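You operate a simulated robot arm through the tools that you are given. There is no shell and no other tool.

Carry out the task below with a simulated robot arm. There is one attempt and no reset: what you move stays moved.

JOB
Slide the purple pane from the felt mat into bay G34, then close both sliding battens and lock them.
Fine: slide it home; each batten goes up to the glass before its knob is locked.

The check looks at the end state, three seconds after you hand in, the way a careful person would. Anything else that was tipped, shoved, dropped, spilled or broken makes it a failure.

ROBOT AND FRAMES
A 7-joint arm with a two-finger parallel gripper, fixed in place. Base frame: the origin is on the floor under the middle of its stand, x ahead of it, y to its left, z up. Lengths are in cm, angles in rad, forces in N, time in s.
It reaches about 152.4 cm from its shoulder. Its first joint turns from -2.601 to 2.601 rad. Payload 3.5 kg.
Tool frame: the origin (TCP) lies between the finger pads and is the grasp point; the fingertips stand 2.3 cm ahead of it; z points along the fingers, y is the line along which they close. Largest opening 9.4 cm; finger width 3.8, thickness 1; the body of the gripper, 5.4 by 9.6 cm, starts 3.9 cm behind the TCP.
Orientation is told as [roll, pitch, yaw] about the base's x, y, z axes, in that order, counted from this pose: with the fingers straight down and closing along the base's y, the tool's x points along the base's -x, its y along +y and its z along -z.

CONTROLS
- The arm moves only by the tool drive_tool. Its argument "plan" is one flat list of numbers, 7 for each row, row after row: the turn, a rotation vector about the base's x, y, z in degrees, then the shift along the base's x, y, z in mm, then the gripper command, from -1 (fully open) to 1 (shut), values between in proportion. In form: [ax, ay, az, tx, ty, tz, grip, ax, ay, az, tx, ty, tz, grip, ...]. A call has 1 to 20 rows; each row is the pose to reach, as a shift and turn from the pose commanded when the call began. A row lasts 0.2 s, in which the tool goes at most 5 cm and 0.15 rad; a call with a longer step from one row to the next is refused whole, and so is a gripper value outside its range. A pose out of reach is approached as far as the arm can. The call stops where the force on the tool passes 40 N (or 10 N more than at its start, if that is more) or the arm is blocked; 0.2 s more then pass. The fingers move at their own pace (about 15.3 cm/s each) and stop on an object; they squeeze with about 25 N. The grip force told is the motor's: it shows also when the fingers shut on nothing. Time passes only in rows, and 0.2 s behind the last, so rows that repeat a pose let the fingers close. The reply holds the time, the measured pose of the TCP, the force on the tool along the base axes, the opening and the grip force, in the units named above and with some noise, with the torque about the TCP (base axes, N m) and any sound that the robot's microphone picked up, and new pictures: "views" is both (left out), scene, wrist or none.
- Cameras (640 x 400 px; columns grow to the right, rows downward): "scene" is fixed at [6.19, -65.58, 163.32]; the picture's right is [0.41, -0.91, 0.00], its down [-0.66, -0.30, -0.69] and it looks along [0.63, 0.28, -0.72] (base axes); focal length 366 px, centre (320, 200). "wrist" rides on the gripper at [8.7, 1.6, -7.4] in the tool frame; the picture's right is [-0.18, 0.98, 0.00], its down [-0.58, -0.11, -0.81] and it looks along [-0.79, -0.15, 0.59] (tool axes); focal length 243 px, centre (320, 200). There is no depth. A picture from a camera that has moved, and an enlarged one, comes with that camera's place and axes in the base frame and with its lens. The place of the scene camera against the robot may be out by one fixed shift of up to 1.8 cm in any direction.
- inspect(camera, box): a new picture of the part [left, top, right, bottom] of that camera's present view, enlarged. It takes no simulated time.
- job_done(): hands the job in; it is judged then, once.

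Places have to be worked out from the pictures, the camera data and where the tool is seen. Open the gripper and draw the arm clear of the work before you hand the job in, unless the task says otherwise.

The tools are called after "Call:" by a JSON object that holds its "api" and its "payload". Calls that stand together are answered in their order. drive_tool: Moves the arm, as the interface text tells. Its arguments: {"type":"object","properties":{"plan":{"type":"array","items":{"type":"number"}},"views":{"type":"string","enum":["both","scene","wrist","none"]}},"required":["plan"]} The other tools are called the same way: inspect (camera, box) takes an enlarged picture of a part of a camera's view; job_done () hands the job in.

At the start:

```text
time_s: 0.0
ee_pos: [47.7, 0.01, 57.24]
ee_rot: [0.001, -0.005, 0.0]
wrist_force: [0.1, 0.3, 0.1]
moment: [-0.01, 0.02, 0.01]
width: 9.41
grip_force: 0.0
```

scene: 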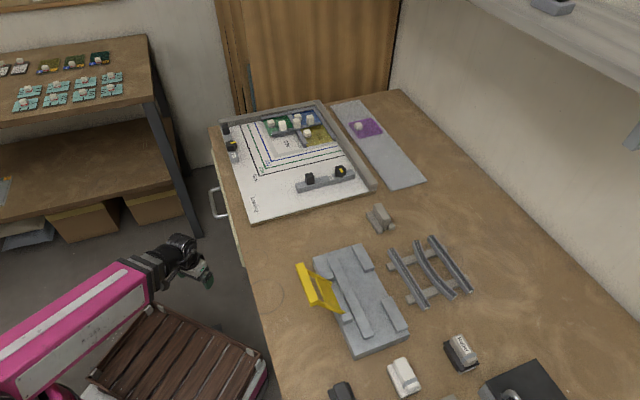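
wrist: 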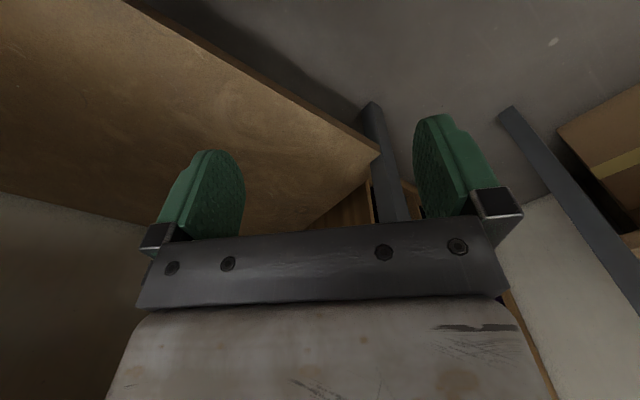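

I start by looking closely at the work area in the scene camera: the board with bays and the felt mat with the purple pane.

Call:
{"api": "inspect", "payload": {"camera": "scene", "box": [200, 80, 440, 230]}}

Call:
{"api": "inspect", "payload": {"camera": "scene", "box": [240, 95, 360, 170]}}

Call:
{"api": "inspect", "payload": {"camera": "scene", "box": [280, 90, 400, 165]}}

Call:
{"api": "inspect", "payload": {"camera": "scene", "box": [210, 110, 290, 160]}}

Call:
{"api": "inspect", "payload": {"camera": "scene", "box": [280, 150, 376, 210]}}

```text
2.67 times, centred on (320, 155) of scene
camera zoom: at [6.19, -65.58, 163.32], right [0.41, -0.91, 0.0], down [-0.66, -0.3, -0.69], along [0.63, 0.28, -0.72], focal length 976 px, centre (320, 320)
```

zoom: 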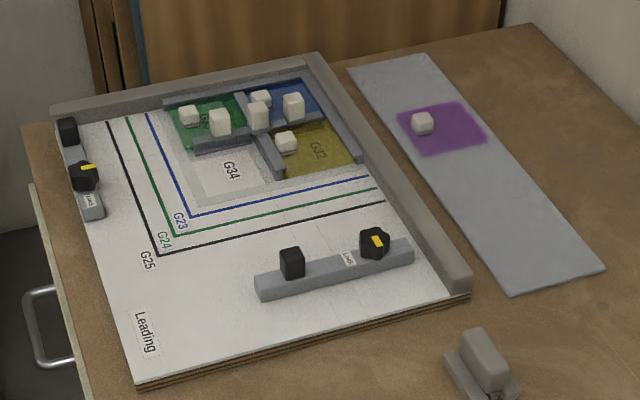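

```text
5.33 times, centred on (300, 132) of scene
camera zoom: at [6.19, -65.58, 163.32], right [0.41, -0.91, 0.0], down [-0.66, -0.3, -0.69], along [0.63, 0.28, -0.72], focal length 1952 px, centre (427, 560)
```

zoom: 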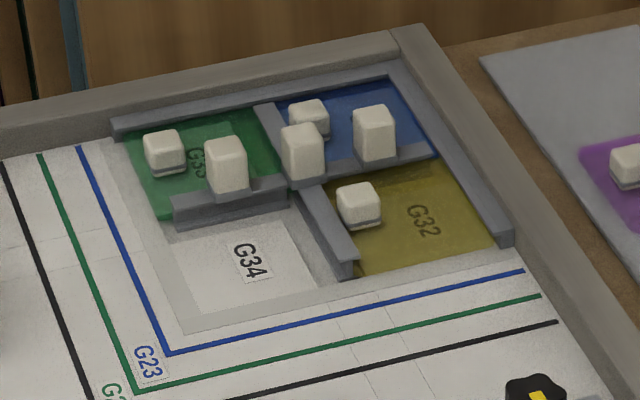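

```text
5.33 times, centred on (340, 128) of scene
camera zoom: at [6.19, -65.58, 163.32], right [0.41, -0.91, 0.0], down [-0.66, -0.3, -0.69], along [0.63, 0.28, -0.72], focal length 1952 px, centre (213, 587)
```

zoom: 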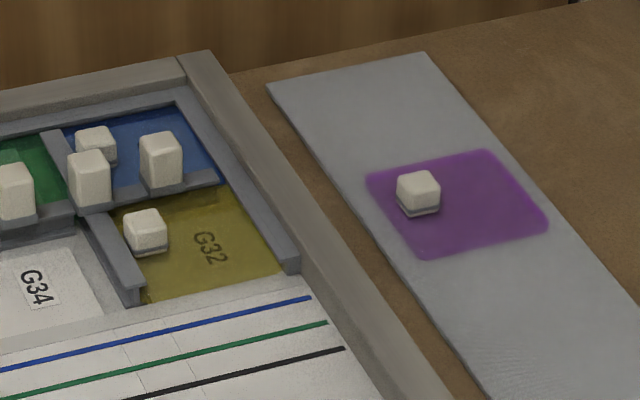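

```text
8.00 times, centred on (250, 135) of scene
camera zoom: at [6.19, -65.58, 163.32], right [0.41, -0.91, 0.0], down [-0.66, -0.3, -0.69], along [0.63, 0.28, -0.72], focal length 2929 px, centre (880, 720)
```

zoom: 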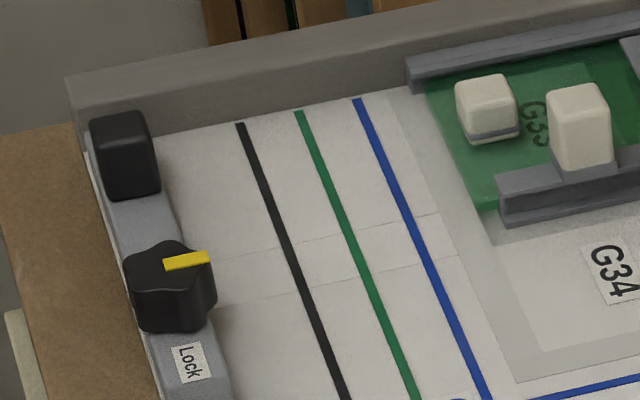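

```text
6.67 times, centred on (328, 180) of scene
camera zoom: at [6.19, -65.58, 163.32], right [0.41, -0.91, 0.0], down [-0.66, -0.3, -0.69], along [0.63, 0.28, -0.72], focal length 2441 px, centre (267, 333)
```

zoom: 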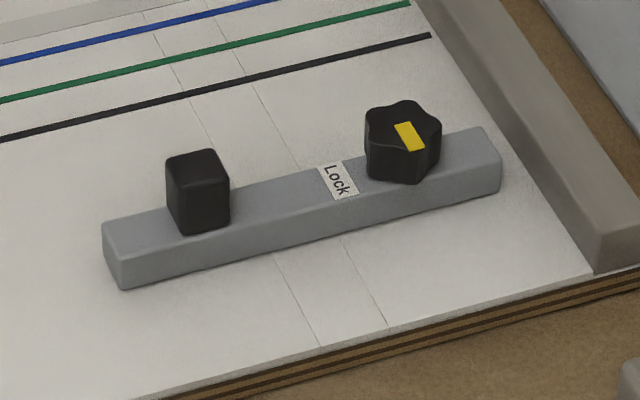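

Next I check the gripper in the scene view and the details of the wrist view, to fix the table height and the frame.

Call:
{"api": "inspect", "payload": {"camera": "scene", "box": [100, 210, 260, 310]}}

Call:
{"api": "inspect", "payload": {"camera": "wrist", "box": [240, 80, 480, 230]}}

Call:
{"api": "inspect", "payload": {"camera": "scene", "box": [240, 200, 480, 350]}}

Call:
{"api": "inspect", "payload": {"camera": "scene", "box": [320, 300, 480, 400]}}

```text
4.00 times, centred on (180, 260) of scene
camera zoom: at [6.19, -65.58, 163.32], right [0.41, -0.91, 0.0], down [-0.66, -0.3, -0.69], along [0.63, 0.28, -0.72], focal length 1464 px, centre (880, -40)
```

zoom: 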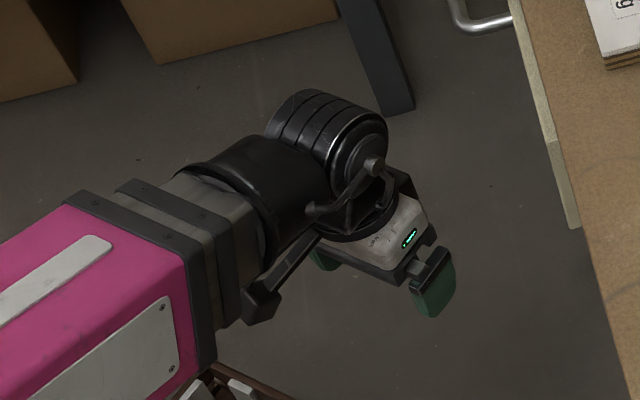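

```text
2.67 times, centred on (360, 155) of wrist
camera zoom: at [39.03, 1.71, 64.7], right [0.18, 0.98, 0.0], down [0.58, -0.11, 0.81], along [0.8, -0.15, -0.59], focal length 647 px, centre (213, 320)
```

zoom: 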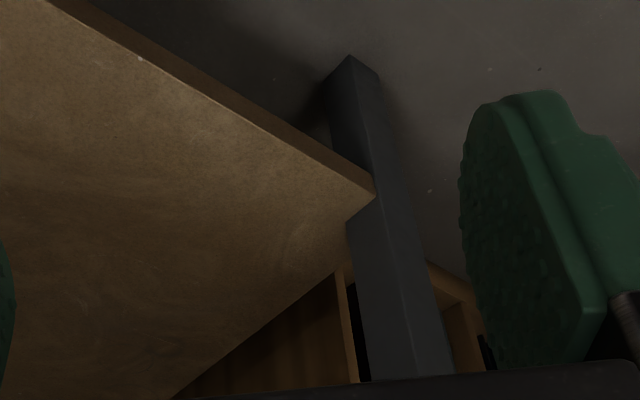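

```text
2.67 times, centred on (360, 275) of scene
camera zoom: at [6.19, -65.58, 163.32], right [0.41, -0.91, 0.0], down [-0.66, -0.3, -0.69], along [0.63, 0.28, -0.72], focal length 976 px, centre (213, 0)
```

zoom: 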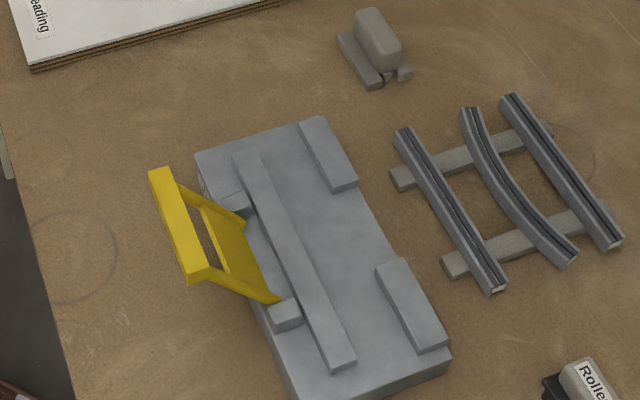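

```text
4.00 times, centred on (400, 350) of scene
camera zoom: at [6.19, -65.58, 163.32], right [0.41, -0.91, 0.0], down [-0.66, -0.3, -0.69], along [0.63, 0.28, -0.72], focal length 1464 px, centre (0, -400)
```

zoom: 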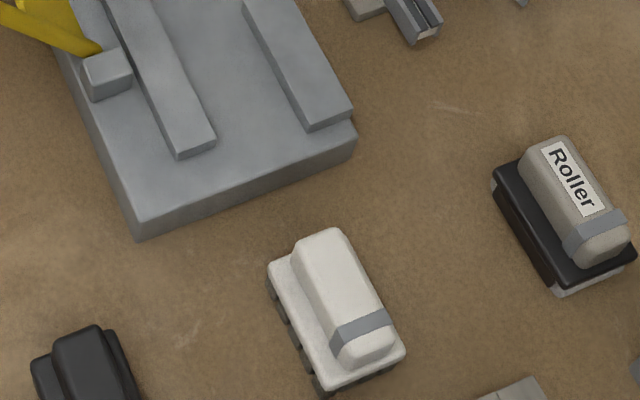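

The brown board in the wrist view is a lower shelf, so the bench top seems to be at about z≈90 cm, higher than the tool. I raise the tool straight up to get above the bench and see the board with the wrist camera.

Call:
{"api": "drive_tool", "payload": {"plan": [0, 0, 0, 0, 0, 50, -1, 0, 0, 0, 0, 0, 100, -1, 0, 0, 0, 0, 0, 150, -1, 0, 0, 0, 0, 0, 200, -1, 0, 0, 0, 0, 0, 250, -1, 0, 0, 0, 0, 0, 300, -1, 0, 0, 0, 0, 0, 350, -1, 0, 0, 0, 0, 0, 400, -1, 0, 0, 0, 0, 0, 450, -1, 0, 0, 0, 0, 0, 500, -1, 0, 0, 0, 0, 0, 550, -1, 0, 0, 0, 0, 0, 600, -1, 0, 0, 0, 0, 0, 620, -1], "views": "both"}}

```text
time_s: 1.8
ee_pos: [48.18, -0.17, 96.81]
ee_rot: [-0.007, -0.026, -0.003]
wrist_force: [9.0, -1.9, -14.7]
moment: [-0.25, -0.6, -0.08]
width: 9.39
grip_force: 0.1
out of reach, approached as far as the arm can: row 2, 3, 4, 5, 9
stopped in row 9: the force on the tool passed its limit at 85 N (the readings are from after the stop); the commanded pose is now the measured one
camera wrist: at [39.31, 1.68, 103.96], right [0.19, 0.98, 0.0], down [0.56, -0.11, 0.82], along [0.81, -0.15, -0.57], focal length 243 px, centre (320, 200)
```

scene: 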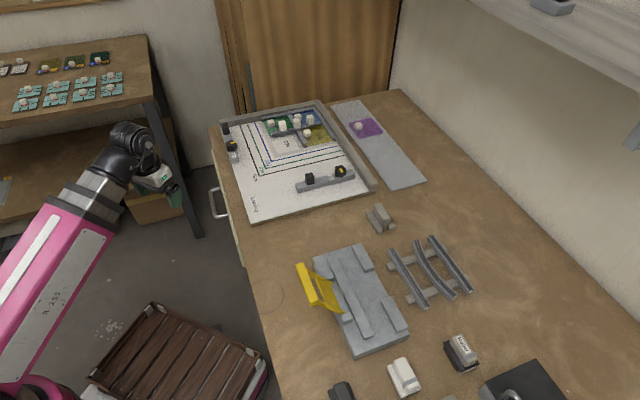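
wrist: 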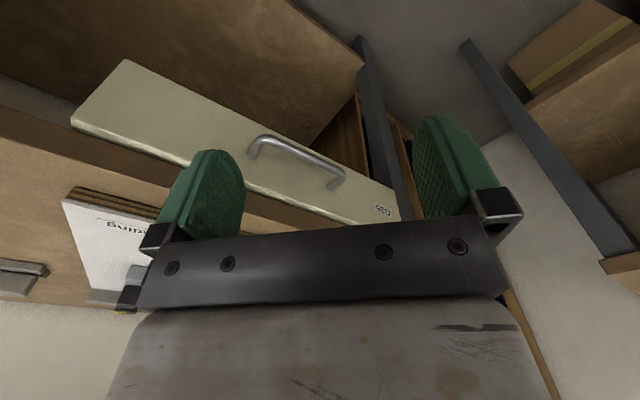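

The stop at 85 N looks dynamic (the arm lagged behind the commanded poses), not a contact. From both pictures I place the board's near-left corner at about (53, -26, 91), and I continue upward in smaller steps while moving slightly forward.

Call:
{"api": "drive_tool", "payload": {"plan": [0, 0, 0, 0, 0, 0, -1, 0, 0, 0, 5, 0, 10, -1, 0, 0, 0, 10, 0, 30, -1, 0, 0, 0, 15, 0, 50, -1, 0, 0, 0, 20, 0, 70, -1], "views": "none"}}

```text
time_s: 2.4
ee_pos: [48.43, -0.14, 97.21]
ee_rot: [-0.006, -0.032, -0.006]
wrist_force: [5.4, -1.6, -10.7]
moment: [-0.16, -0.43, -0.01]
width: 9.38
grip_force: 0.0
stopped in row 2: the force on the tool passed its limit at 47 N (the readings are from after the stop); the commanded pose is now the measured one
```

A steady 10 N remains, so I look closely at the gripper and wrist to see whether it is touching something.

Call:
{"api": "inspect", "payload": {"camera": "scene", "box": [60, 100, 260, 225]}}

Call:
{"api": "inspect", "payload": {"camera": "wrist", "box": [0, 0, 640, 400]}}

```text
3.20 times, centred on (160, 162) of scene
camera zoom: at [6.19, -65.58, 163.32], right [0.41, -0.91, 0.0], down [-0.66, -0.3, -0.69], along [0.63, 0.28, -0.72], focal length 1172 px, centre (832, 320)
```

zoom: 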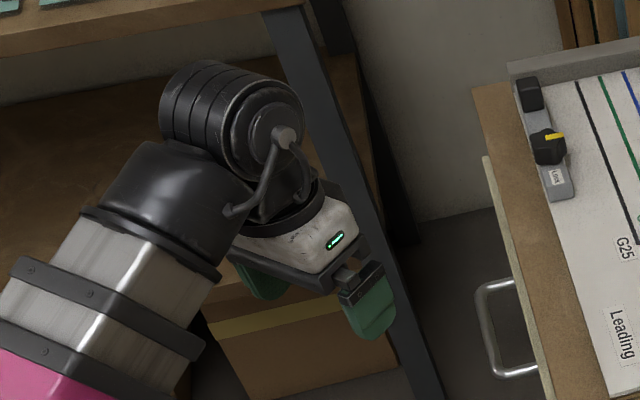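

```text
1.00 times, centred on (320, 200) of wrist (not enlarged: the box is as wide or as high as the picture)
camera zoom: at [39.6, 1.68, 104.39], right [0.19, 0.98, 0.0], down [0.55, -0.11, 0.83], along [0.81, -0.16, -0.56], focal length 243 px, centre (320, 200)
```

zoom: 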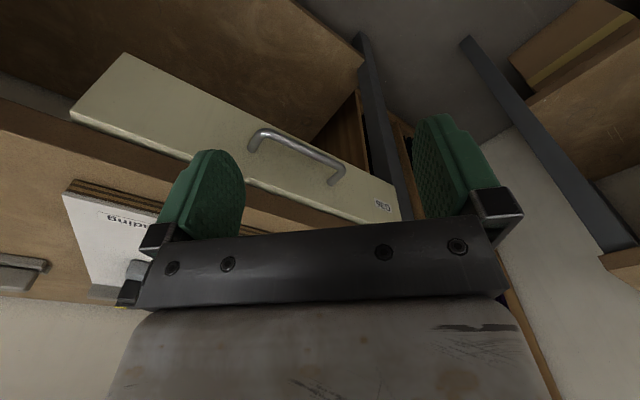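

The gripper body is touching the forearm because the wrist is folded too tight. I back down a little, then move forward to unfold the arm before rising more.

Call:
{"api": "drive_tool", "payload": {"plan": [0, 0, 0, 0, 0, -10, -1, 0, 0, 0, 10, 0, -20, -1, 0, 1.5, 0, 30, 0, -20, -1, 0, 1.5, 0, 50, 0, -20, -1, 0, 1.5, 0, 80, 0, -20, -1, 0, 1.5, 0, 110, 0, -10, -1], "views": "scene"}}

```text
time_s: 3.8
ee_pos: [59.66, 0.17, 96.19]
ee_rot: [-0.005, -0.006, -0.007]
wrist_force: [0.2, -0.2, -0.3]
moment: [0.01, -0.01, 0.0]
width: 9.4
grip_force: 0.1
```

scene: 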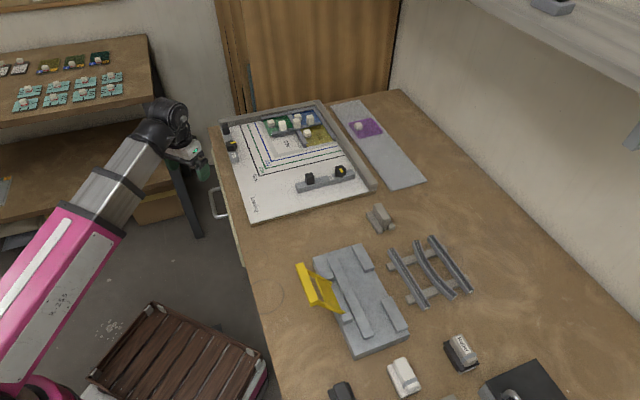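

Forces are back near zero. Now I rise in moderate steps to about z=122 to look over the board.

Call:
{"api": "drive_tool", "payload": {"plan": [0, 0, 0, 5, 0, 20, -1, 0, 0, 0, 10, 0, 50, -1, 0, 0, 0, 15, -10, 80, -1, 0, 0, 0, 20, -20, 110, -1, 0, 0, 0, 25, -30, 140, -1, 0, 0, 0, 30, -40, 170, -1, 0, 0, 0, 30, -50, 200, -1, 0, 0, 0, 30, -50, 230, -1, 0, 0, 0, 30, -50, 250, -1], "views": "both"}}

```text
time_s: 4.5
ee_pos: [60.85, -0.14, 101.54]
ee_rot: [-0.007, -0.021, -0.009]
wrist_force: [5.3, -1.2, -10.7]
moment: [-0.15, -0.43, -0.04]
width: 9.41
grip_force: 0.3
stopped in row 3: the force on the tool passed its limit at 62 N (the readings are from after the stop); the commanded pose is now the measured one
camera wrist: at [52.11, 1.7, 108.84], right [0.19, 0.98, 0.0], down [0.56, -0.11, 0.82], along [0.8, -0.16, -0.57], focal length 243 px, centre (320, 200)
```

scene: 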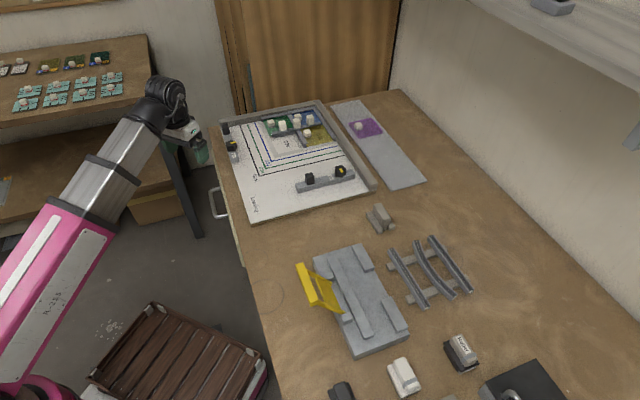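
wrist: 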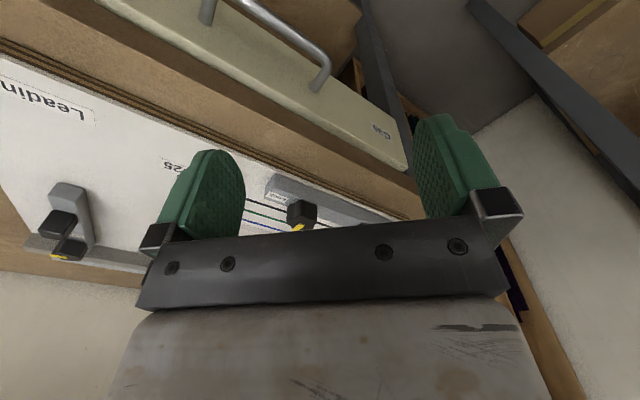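

Same self-contact limit: the higher I go, the farther out I must be. The batten knob appears at about (74, -5, ~95), so I advance outward in small steps, with the height rising gradually.

Call:
{"api": "drive_tool", "payload": {"plan": [0, 0, 0, 0, 0, -10, -1, 0, 1, 0, 20, 0, -10, -1, 0, 1, 0, 40, 0, -5, -1, 0, 1, 0, 60, -10, 0, -1, 0, 1, 0, 80, -20, 10, -1, 0, 1, 0, 100, -30, 20, -1, 0, 1, 0, 120, -40, 30, -1, 0, 1, 0, 140, -60, 40, -1], "views": "wrist"}}

```text
time_s: 6.4
ee_pos: [74.99, -6.31, 105.72]
ee_rot: [-0.008, -0.007, -0.012]
wrist_force: [4.8, -1.8, -10.4]
moment: [-0.17, -0.49, -0.02]
width: 9.38
grip_force: 0.0
stopped in row 8: the force on the tool passed its limit at 41 N (the readings are from after the stop); the commanded pose is now the measured one
camera wrist: at [66.26, -4.33, 112.99], right [0.2, 0.98, -0.01], down [0.57, -0.11, 0.81], along [0.79, -0.16, -0.59], focal length 243 px, centre (320, 200)
```

wrist: 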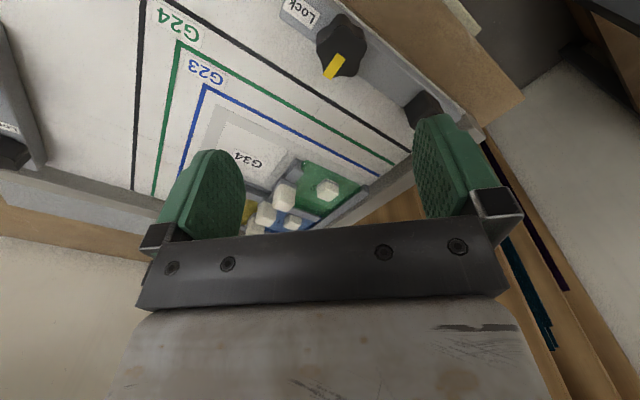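

The wrist view is now clear: the board axes lie at 45° to the base (back = (0.71, 0.71), right = (0.71, -0.71)). I ease off the self-contact and move above the board toward the bay for close measurements.

Call:
{"api": "drive_tool", "payload": {"plan": [0, 0, 0, 0, 0, -10, -1, 0, 0, 0, 10, -20, -10, -1, 0, 0, 0, 20, -50, -10, -1, 0, 0, 0, 30, -80, -5, -1, 0, 0, 0, 40, -110, 0, -1, 0, 0, 0, 40, -110, 0, -1], "views": "wrist"}}

```text
time_s: 7.8
ee_pos: [79.06, -17.37, 105.62]
ee_rot: [-0.008, -0.006, -0.013]
wrist_force: [0.2, -0.8, 0.6]
moment: [0.01, -0.02, -0.01]
width: 9.4
grip_force: 0.2
camera wrist: at [70.33, -15.47, 112.92], right [0.2, 0.98, -0.01], down [0.58, -0.11, 0.81], along [0.79, -0.16, -0.59], focal length 243 px, centre (320, 200)
```

wrist: 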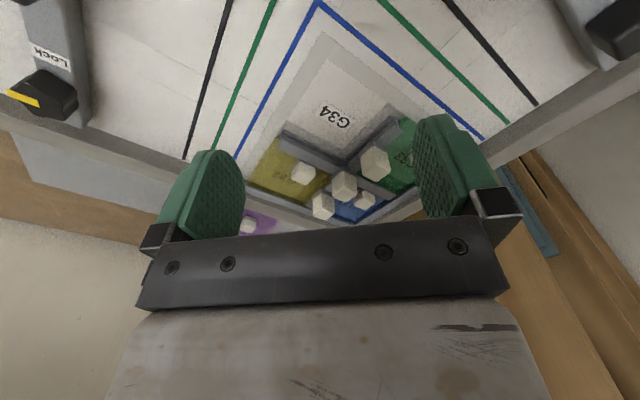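

Good view of the bay. I take enlarged pictures for measurement.

Call:
{"api": "inspect", "payload": {"camera": "wrist", "box": [240, 0, 480, 150]}}

Call:
{"api": "inspect", "payload": {"camera": "wrist", "box": [240, 80, 432, 240]}}

Call:
{"api": "inspect", "payload": {"camera": "wrist", "box": [0, 0, 160, 100]}}

Call:
{"api": "inspect", "payload": {"camera": "wrist", "box": [230, 180, 310, 230]}}

```text
2.67 times, centred on (360, 75) of wrist
camera zoom: at [70.33, -15.47, 112.92], right [0.2, 0.98, -0.01], down [0.58, -0.11, 0.81], along [0.79, -0.16, -0.59], focal length 647 px, centre (213, 533)
```

zoom: 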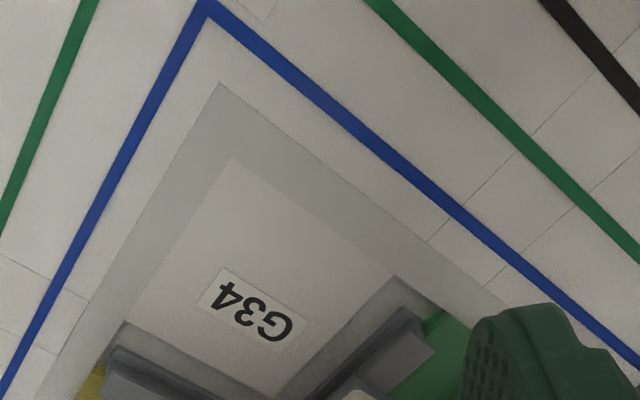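

```text
2.50 times, centred on (336, 160) of wrist
camera zoom: at [70.33, -15.47, 112.92], right [0.2, 0.98, -0.01], down [0.58, -0.11, 0.81], along [0.79, -0.16, -0.59], focal length 606 px, centre (280, 300)
```

zoom: 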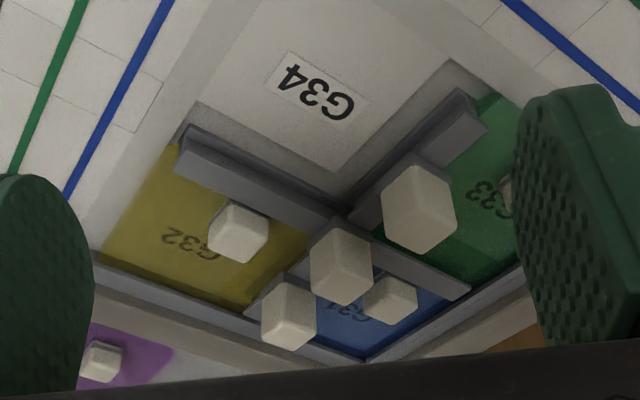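

```text
4.00 times, centred on (80, 50) of wrist
camera zoom: at [70.33, -15.47, 112.92], right [0.2, 0.98, -0.01], down [0.58, -0.11, 0.81], along [0.79, -0.16, -0.59], focal length 970 px, centre (1280, 800)
```

zoom: 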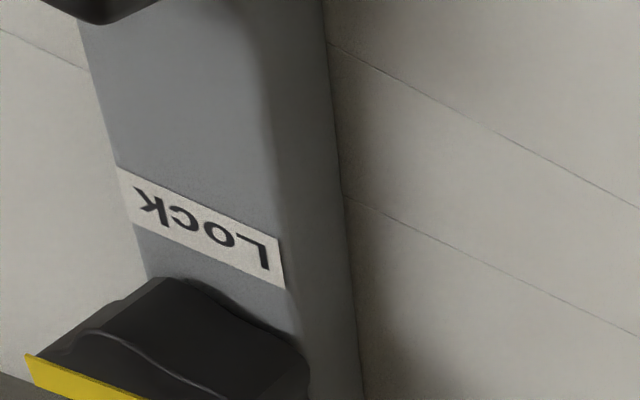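

```text
8.00 times, centred on (270, 205) of wrist
camera zoom: at [70.33, -15.47, 112.92], right [0.2, 0.98, -0.01], down [0.58, -0.11, 0.81], along [0.79, -0.16, -0.59], focal length 1941 px, centre (720, 160)
```

zoom: 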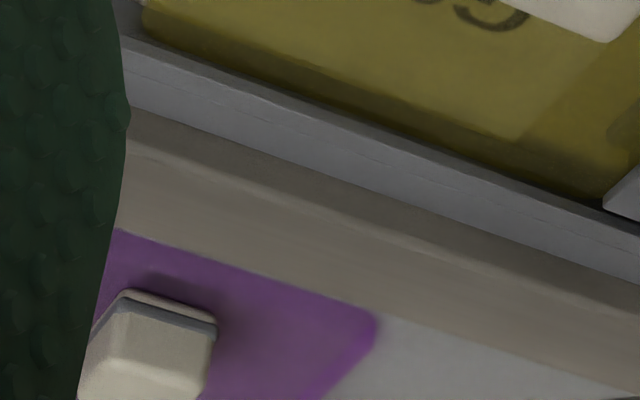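

I've located the bay: its white square has its near-left corner at about (79.9, -16.9) and the board top at z≈91.1. The purple pane is about 8.9 cm square, with its handle offset toward the left. I turn the tool +45° to line up with the board and look again.

Call:
{"api": "drive_tool", "payload": {"plan": [0, 0, 7.5, 2, -5, -10, -1, 0, 0, 15, 4, -15, -20, -1, 0, 0, 22.5, 6, -25, -25, -1, 0, 0, 30, 8, -35, -25, -1, 0, 0, 37.5, 10, -45, -25, -1, 0.5, 0.5, 45.7, 10, -50, -25, -1, 0.5, 0.5, 45.7, 10, -50, -25, -1], "views": "wrist"}}

```text
time_s: 9.4
ee_pos: [80.0, -22.32, 103.11]
ee_rot: [0.003, 0.0, 0.788]
wrist_force: [0.5, 1.0, 0.7]
moment: [0.03, 0.03, 0.03]
width: 9.39
grip_force: 0.0
camera wrist: at [72.71, -27.19, 110.57], right [-0.57, 0.82, 0.0], down [0.49, 0.33, 0.81], along [0.66, 0.46, -0.59], focal length 243 px, centre (320, 200)
```

wrist: 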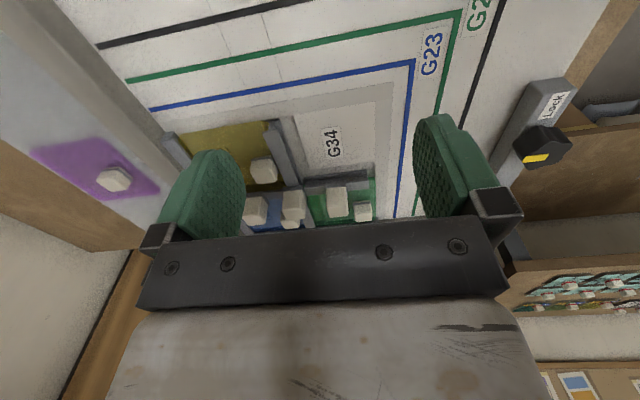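

The view now lines up with the board. I zoom in on the bay, the pane, and the left batten's knob.

Call:
{"api": "inspect", "payload": {"camera": "wrist", "box": [240, 70, 432, 230]}}

Call:
{"api": "inspect", "payload": {"camera": "wrist", "box": [0, 100, 200, 225]}}

Call:
{"api": "inspect", "payload": {"camera": "wrist", "box": [480, 60, 640, 180]}}

```text
2.50 times, centred on (336, 150) of wrist
camera zoom: at [72.71, -27.19, 110.57], right [-0.57, 0.82, 0.0], down [0.49, 0.33, 0.81], along [0.66, 0.46, -0.59], focal length 606 px, centre (280, 325)
```

zoom: 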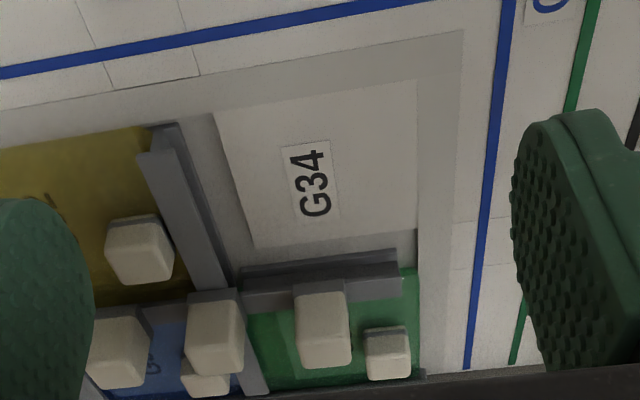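

```text
3.20 times, centred on (100, 162) of wrist
camera zoom: at [72.71, -27.19, 110.57], right [-0.57, 0.82, 0.0], down [0.49, 0.33, 0.81], along [0.66, 0.46, -0.59], focal length 776 px, centre (1024, 320)
```

zoom: 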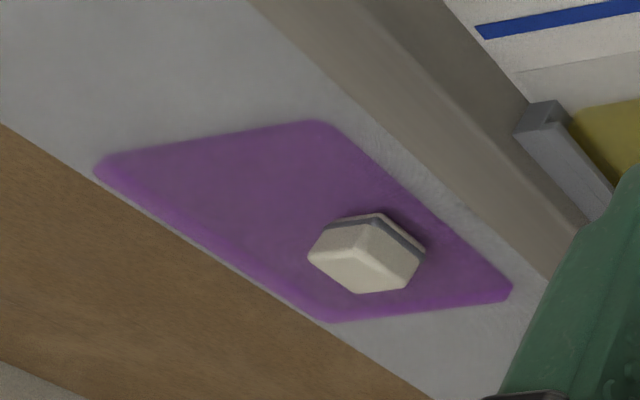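

```text
3.33 times, centred on (560, 120) of wrist
camera zoom: at [72.71, -27.19, 110.57], right [-0.57, 0.82, 0.0], down [0.49, 0.33, 0.81], along [0.66, 0.46, -0.59], focal length 809 px, centre (-480, 467)
```

zoom: 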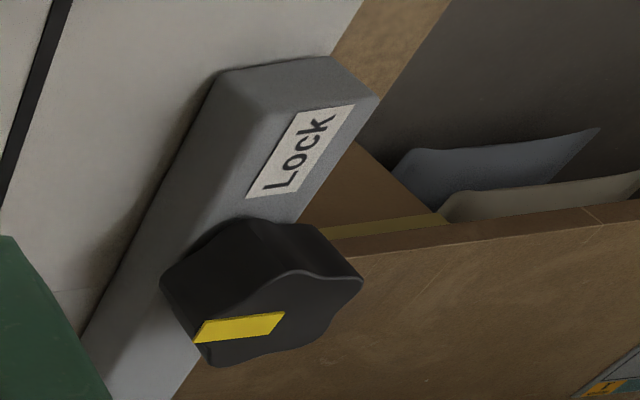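

I drop lower and slightly back along the board for a shallower look at the came channels and the heights of the handles.

Call:
{"api": "drive_tool", "payload": {"plan": [0, 0, 0, -5, -5, -20, -1, 0, 0, 0, -15, -15, -40, -1, 0, 0, 0, -20, -20, -60, -1, 0, 0, 0, -25, -25, -70, -1, 0, 0, 0, -25, -25, -70, -1], "views": "wrist"}}

Call:
{"api": "inspect", "payload": {"camera": "wrist", "box": [230, 60, 422, 230]}}

Call:
{"api": "inspect", "payload": {"camera": "wrist", "box": [270, 130, 390, 215]}}

```text
time_s: 10.6
ee_pos: [77.44, -24.74, 96.07]
ee_rot: [0.004, 0.001, 0.786]
wrist_force: [-0.7, 0.4, -0.2]
moment: [0.03, -0.01, -0.03]
width: 9.38
grip_force: 0.1
camera wrist: at [70.16, -29.57, 103.53], right [-0.57, 0.82, 0.0], down [0.49, 0.33, 0.81], along [0.66, 0.46, -0.59], focal length 243 px, centre (320, 200)
```

wrist: 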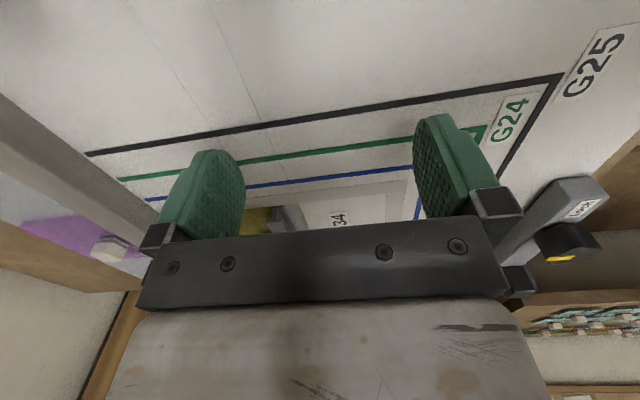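

```text
2.35 times, centred on (326, 145) of wrist
camera zoom: at [70.16, -29.57, 103.53], right [-0.57, 0.82, 0.0], down [0.49, 0.33, 0.81], along [0.66, 0.46, -0.59], focal length 571 px, centre (306, 329)
```

zoom: 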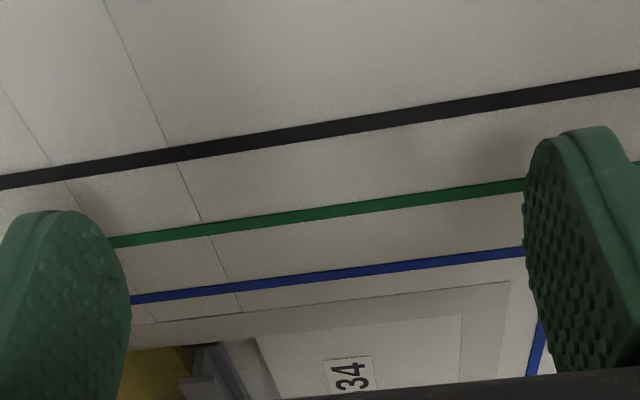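

```text
4.71 times, centred on (330, 172) of wrist
camera zoom: at [70.16, -29.57, 103.53], right [-0.57, 0.82, 0.0], down [0.49, 0.33, 0.81], along [0.66, 0.46, -0.59], focal length 1142 px, centre (273, 329)
```

zoom: 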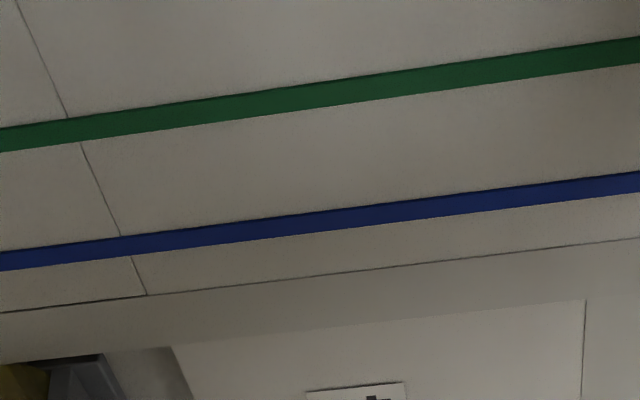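

Too close here; the bay is hidden behind the gripper. I go back up and forward a bit to where the bay was visible and zoom more strongly on the came ends.

Call:
{"api": "drive_tool", "payload": {"plan": [0, 0, 0, 5, 5, 20, -1, 0, 0, 0, 15, 15, 35, -1, 0, 0, 0, 28, 28, 40, -1, 0, 0, 0, 38, 38, 45, -1, 0, 0, 0, 38, 38, 45, -1], "views": "wrist"}}

Call:
{"api": "inspect", "payload": {"camera": "wrist", "box": [240, 60, 352, 130]}}

Call:
{"api": "inspect", "payload": {"camera": "wrist", "box": [300, 120, 412, 190]}}

Call:
{"api": "inspect", "payload": {"camera": "wrist", "box": [150, 60, 262, 130]}}

```text
time_s: 11.8
ee_pos: [81.12, -20.82, 100.65]
ee_rot: [0.003, 0.0, 0.786]
wrist_force: [-0.6, -0.3, -0.4]
moment: [0.04, 0.0, -0.02]
width: 9.39
grip_force: 0.0
camera wrist: at [73.94, -25.77, 108.1], right [-0.57, 0.82, 0.0], down [0.49, 0.33, 0.81], along [0.66, 0.46, -0.59], focal length 243 px, centre (320, 200)
```

wrist: 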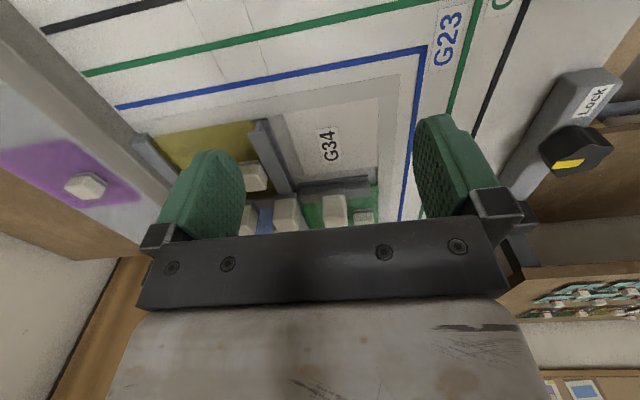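

```text
5.71 times, centred on (296, 95) of wrist
camera zoom: at [73.94, -25.77, 108.1], right [-0.57, 0.82, 0.0], down [0.49, 0.33, 0.81], along [0.66, 0.46, -0.59], focal length 1386 px, centre (457, 800)
```

zoom: 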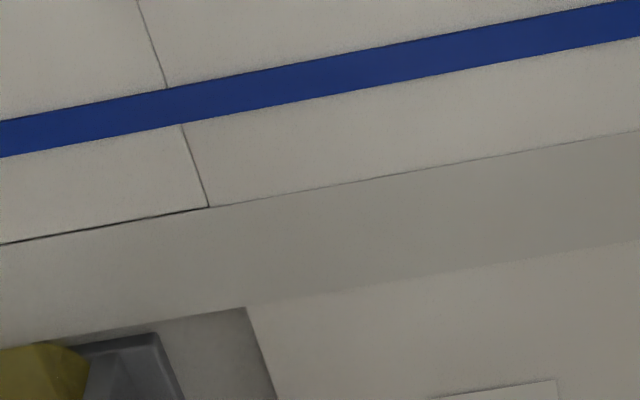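

```text
5.71 times, centred on (356, 155) of wrist
camera zoom: at [73.94, -25.77, 108.1], right [-0.57, 0.82, 0.0], down [0.49, 0.33, 0.81], along [0.66, 0.46, -0.59], focal length 1386 px, centre (114, 457)
```

zoom: 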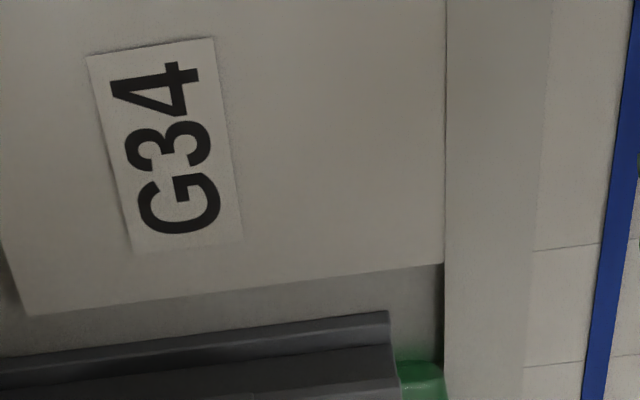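

```text
5.71 times, centred on (206, 95) of wrist
camera zoom: at [73.94, -25.77, 108.1], right [-0.57, 0.82, 0.0], down [0.49, 0.33, 0.81], along [0.66, 0.46, -0.59], focal length 1386 px, centre (971, 800)
```

zoom: 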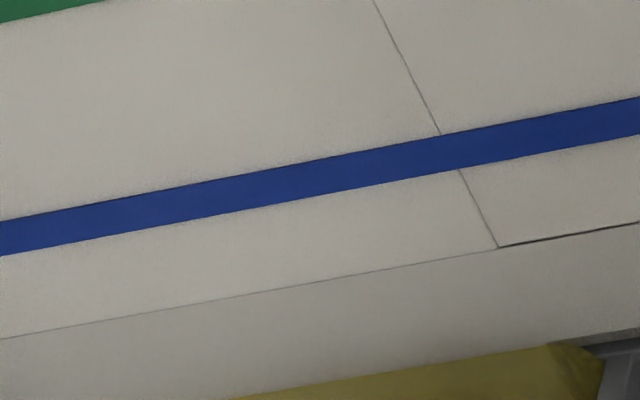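

The board axes are exactly 45°. In board coordinates (p back, q right) the bay's white square spans p 44.7–52.0 and q 68.1–75.4, and neighbouring panes' outer edges line up with p=44.7 and q=68.1. I zoom further on the came profile and the handles.

Call:
{"api": "inspect", "payload": {"camera": "wrist", "box": [316, 165, 380, 205]}}

Call:
{"api": "inspect", "payload": {"camera": "wrist", "box": [244, 105, 308, 145]}}

Call:
{"api": "inspect", "payload": {"camera": "wrist", "box": [40, 150, 136, 210]}}

Call:
{"api": "inspect", "payload": {"camera": "wrist", "box": [244, 155, 388, 240]}}

```text
10.00 times, centred on (348, 185) of wrist
camera zoom: at [73.94, -25.77, 108.1], right [-0.57, 0.82, 0.0], down [0.49, 0.33, 0.81], along [0.66, 0.46, -0.59], focal length 2426 px, centre (40, 350)
```

zoom: 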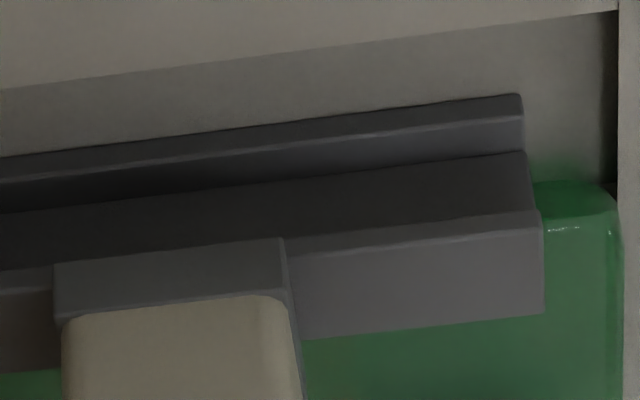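

```text
10.00 times, centred on (276, 125) of wrist
camera zoom: at [73.94, -25.77, 108.1], right [-0.57, 0.82, 0.0], down [0.49, 0.33, 0.81], along [0.66, 0.46, -0.59], focal length 2426 px, centre (760, 950)
```

zoom: 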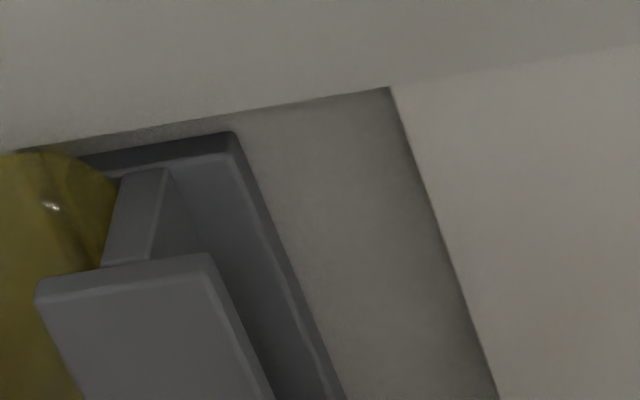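

```text
6.67 times, centred on (88, 180) of wrist
camera zoom: at [73.94, -25.77, 108.1], right [-0.57, 0.82, 0.0], down [0.49, 0.33, 0.81], along [0.66, 0.46, -0.59], focal length 1618 px, centre (1867, 333)
```

zoom: 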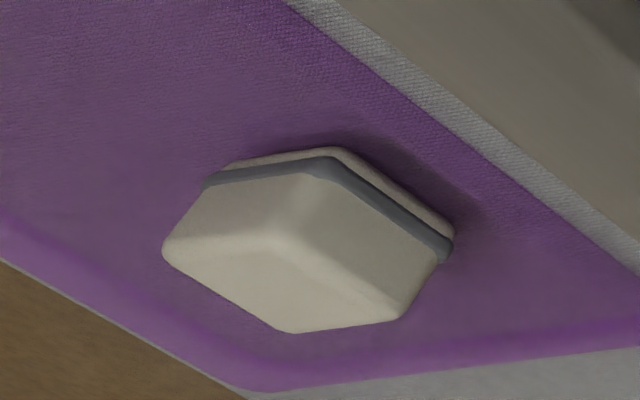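

```text
4.44 times, centred on (316, 198) of wrist
camera zoom: at [73.94, -25.77, 108.1], right [-0.57, 0.82, 0.0], down [0.49, 0.33, 0.81], along [0.66, 0.46, -0.59], focal length 1078 px, centre (338, 211)
```

zoom: 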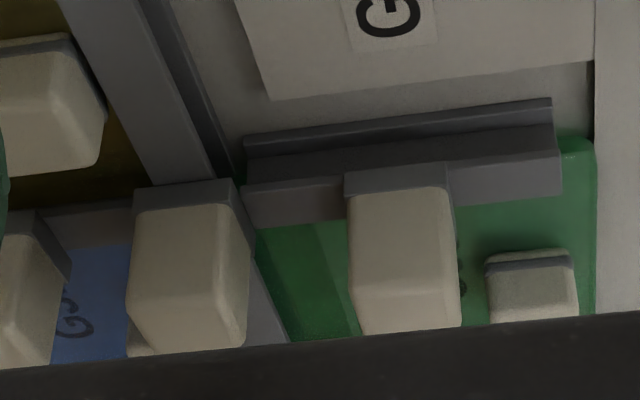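

The came is an I-profile: the lower flange top is at z≈91.4 and level with the pad, the top flange underside is at ≈92.5, and the webs are at p≈53.9 and q≈77.3. So the pane slides in level. I now go over the rail toward the purple pane to measure its handle from close by.

Call:
{"api": "drive_tool", "payload": {"plan": [0, 0, 0, 0, 0, 15, -1, 0, 0, 0, 20, -20, 35, -1, 0, 0, 0, 50, -50, 40, -1, 0, 0, 0, 80, -80, 40, -1, 0, 0, 0, 110, -110, 40, -1, 0, 0, 0, 140, -140, 40, -1, 0, 0, 0, 165, -165, 40, -1, 0, 0, 0, 185, -180, 35, -1, 0, 0, 0, 185, -180, 35, -1], "views": "both"}}

Call:
{"api": "inspect", "payload": {"camera": "wrist", "box": [230, 40, 422, 200]}}

```text
time_s: 13.8
ee_pos: [99.69, -38.9, 104.11]
ee_rot: [0.005, 0.0, 0.785]
wrist_force: [1.4, 0.0, -0.5]
moment: [0.0, 0.0, 0.0]
width: 9.4
grip_force: 0.1
camera wrist: at [92.47, -43.85, 111.5], right [-0.57, 0.82, 0.0], down [0.49, 0.33, 0.81], along [0.66, 0.46, -0.59], focal length 243 px, centre (320, 200)
```

scene: 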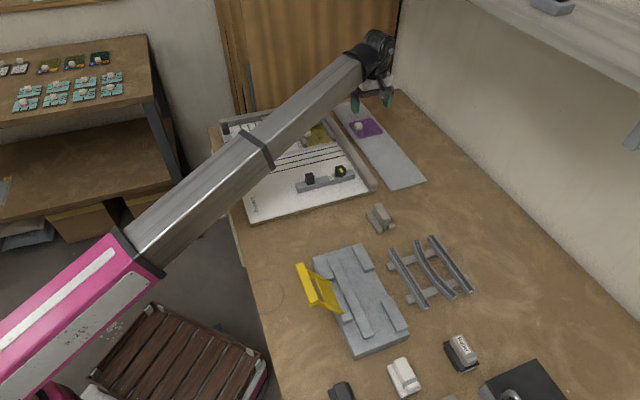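
wrist: 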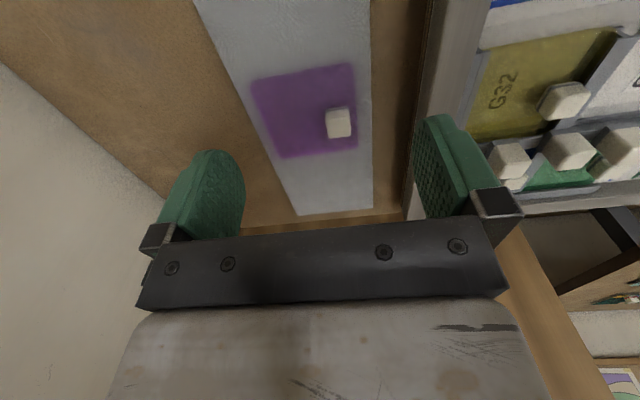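

```text
2.50 times, centred on (326, 120) of wrist
camera zoom: at [92.47, -43.85, 111.5], right [-0.57, 0.82, 0.0], down [0.49, 0.33, 0.81], along [0.66, 0.46, -0.59], focal length 606 px, centre (305, 400)
```

zoom: 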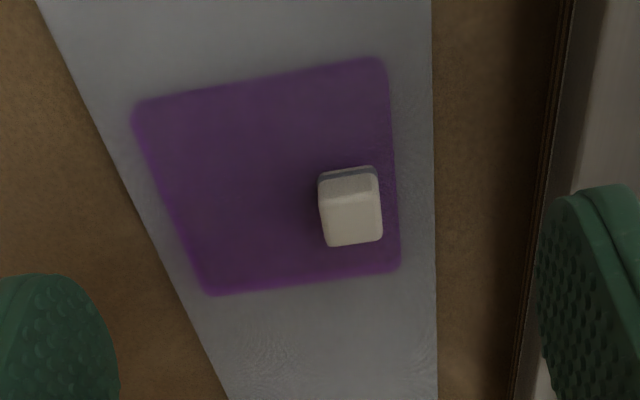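

The handle is about 2.1 cm square, its centre near p≈48.7, q≈97.3 with its top at z≈92.9, and the pane is about 9 cm square. I move over the handle and down to z≈99 to check the alignment between the fingers.

Call:
{"api": "drive_tool", "payload": {"plan": [0, 0, 0, 18, 23, 0, -1, 0, 0, 0, 35, 45, 0, -1, 0, 0, 0, 35, 45, -30, -1, 0, 0, 0, 35, 45, -50, -1, 0, 0, 0, 35, 45, -50, -1], "views": "wrist"}}

Call:
{"api": "inspect", "payload": {"camera": "wrist", "box": [230, 100, 422, 240]}}

```text
time_s: 15.0
ee_pos: [103.19, -34.36, 99.1]
ee_rot: [0.005, 0.0, 0.785]
wrist_force: [0.0, 0.5, -1.2]
moment: [0.02, 0.01, 0.03]
width: 9.4
grip_force: 0.0
camera wrist: at [95.97, -39.27, 106.57], right [-0.57, 0.82, 0.0], down [0.49, 0.33, 0.81], along [0.66, 0.46, -0.59], focal length 243 px, centre (320, 200)
```

wrist: 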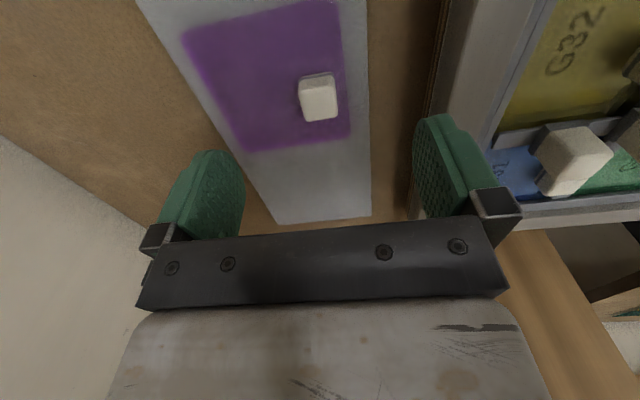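

```text
2.86 times, centred on (326, 170) of wrist
camera zoom: at [95.97, -39.27, 106.57], right [-0.57, 0.82, 0.0], down [0.49, 0.33, 0.81], along [0.66, 0.46, -0.59], focal length 693 px, centre (303, 286)
```

zoom: 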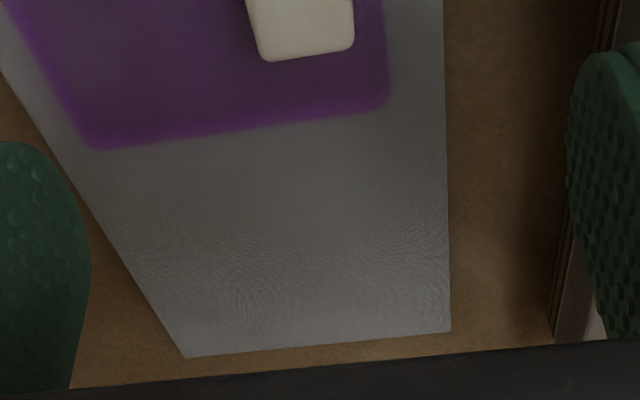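

The handle shows above the finger line, so I take an enlarged picture of it to pin down its position with this lower view.

Call:
{"api": "inspect", "payload": {"camera": "wrist", "box": [270, 50, 366, 130]}}

Call:
{"api": "inspect", "payload": {"camera": "wrist", "box": [160, 0, 368, 160]}}

```text
5.00 times, centred on (318, 90) of wrist
camera zoom: at [95.97, -39.27, 106.57], right [-0.57, 0.82, 0.0], down [0.49, 0.33, 0.81], along [0.66, 0.46, -0.59], focal length 1213 px, centre (330, 750)
```

zoom: 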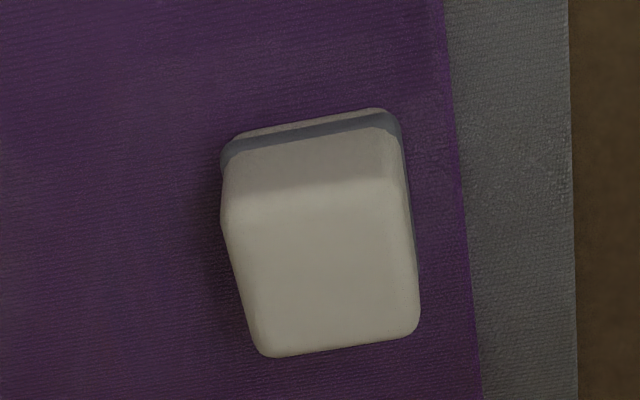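

```text
2.50 times, centred on (264, 80) of wrist
camera zoom: at [95.97, -39.27, 106.57], right [-0.57, 0.82, 0.0], down [0.49, 0.33, 0.81], along [0.66, 0.46, -0.59], focal length 606 px, centre (460, 500)
```

zoom: 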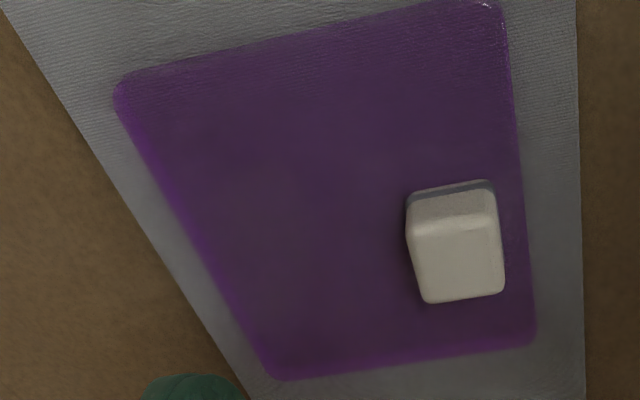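

The handle centre is about p≈48.5, q≈97.2, so the tool is within 2 mm. I correct slightly, narrow the gripper to about 6 cm and go down to z≈95.5 for a check before the final approach.

Call:
{"api": "drive_tool", "payload": {"plan": [0, 0, 0, -1.5, -1.5, -10, -0.277, 0, 0, 0, -1.5, -1.5, -25, -0.277, 0, 0, 0, -1.5, -1.5, -36, -0.277, 0, 0, 0, -1.5, -1.5, -36, -0.277], "views": "wrist"}}

Call:
{"api": "inspect", "payload": {"camera": "wrist", "box": [224, 90, 416, 230]}}

```text
time_s: 16.0
ee_pos: [103.2, -34.47, 95.64]
ee_rot: [0.003, 0.001, 0.786]
wrist_force: [0.5, -0.2, -0.2]
moment: [0.01, 0.0, 0.02]
width: 6.04
grip_force: 0.1
camera wrist: at [95.86, -39.4, 103.03], right [-0.57, 0.82, 0.0], down [0.49, 0.33, 0.81], along [0.66, 0.46, -0.59], focal length 243 px, centre (320, 200)
```

wrist: 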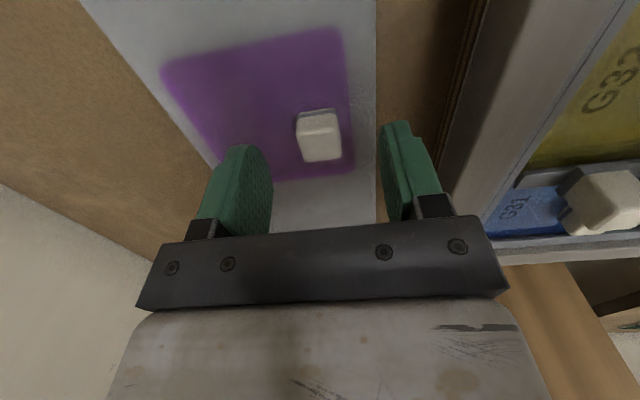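

```text
2.86 times, centred on (320, 160) of wrist
camera zoom: at [95.86, -39.4, 103.03], right [-0.57, 0.82, 0.0], down [0.49, 0.33, 0.81], along [0.66, 0.46, -0.59], focal length 693 px, centre (320, 314)
```

zoom: 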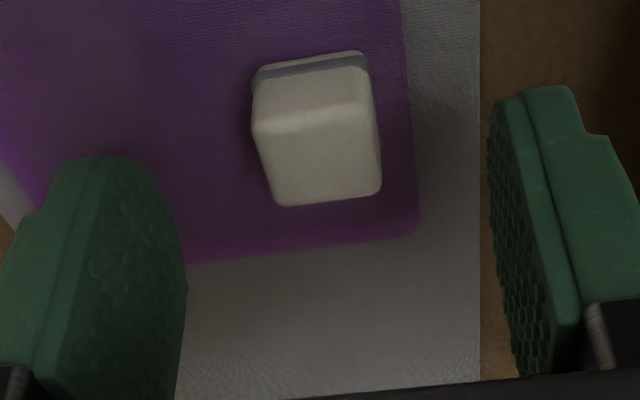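

Aligned within about 1 mm, with the fingertips about at the handle's top. I descend the last 1.7 cm slowly.

Call:
{"api": "drive_tool", "payload": {"plan": [0, 0, 0, -0.5, 0.5, -5, -0.277, 0, 0, 0, -0.5, 0.5, -10, -0.277, 0, 0, 0, -0.5, 0.5, -14, -0.277, 0, 0, 0, -0.5, 0.5, -17, -0.277, 0, 0, 0, -0.5, 0.5, -17, -0.277], "views": "wrist"}}

Call:
{"api": "inspect", "payload": {"camera": "wrist", "box": [208, 110, 432, 230]}}

```text
time_s: 17.2
ee_pos: [103.07, -34.36, 93.95]
ee_rot: [0.003, 0.0, 0.784]
wrist_force: [-0.4, -0.1, 0.8]
moment: [-0.02, -0.01, 0.01]
width: 6.02
grip_force: 0.2
camera wrist: at [95.84, -39.38, 101.32], right [-0.57, 0.82, 0.0], down [0.49, 0.33, 0.81], along [0.66, 0.46, -0.59], focal length 243 px, centre (320, 200)
```

wrist: 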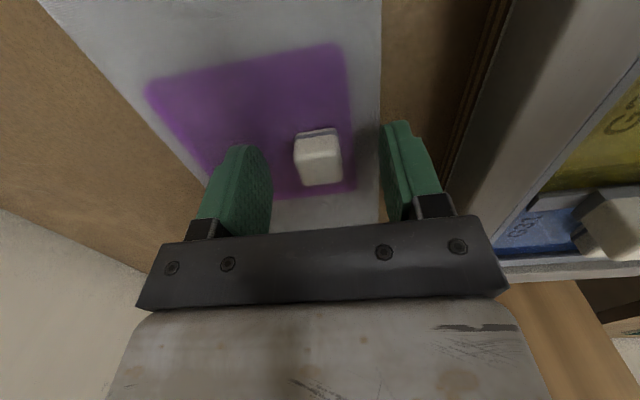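

```text
2.86 times, centred on (320, 170) of wrist
camera zoom: at [95.84, -39.38, 101.32], right [-0.57, 0.82, 0.0], down [0.49, 0.33, 0.81], along [0.66, 0.46, -0.59], focal length 693 px, centre (320, 286)
```

zoom: 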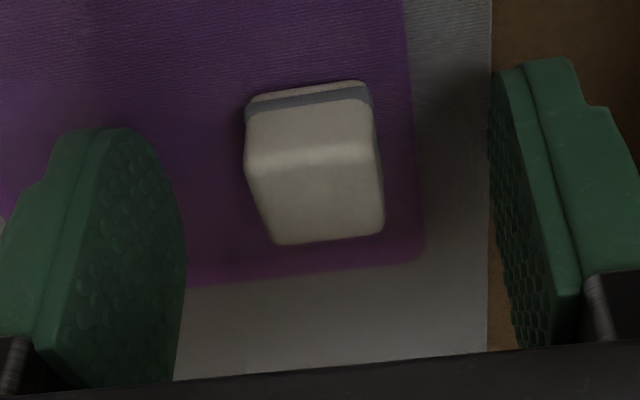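

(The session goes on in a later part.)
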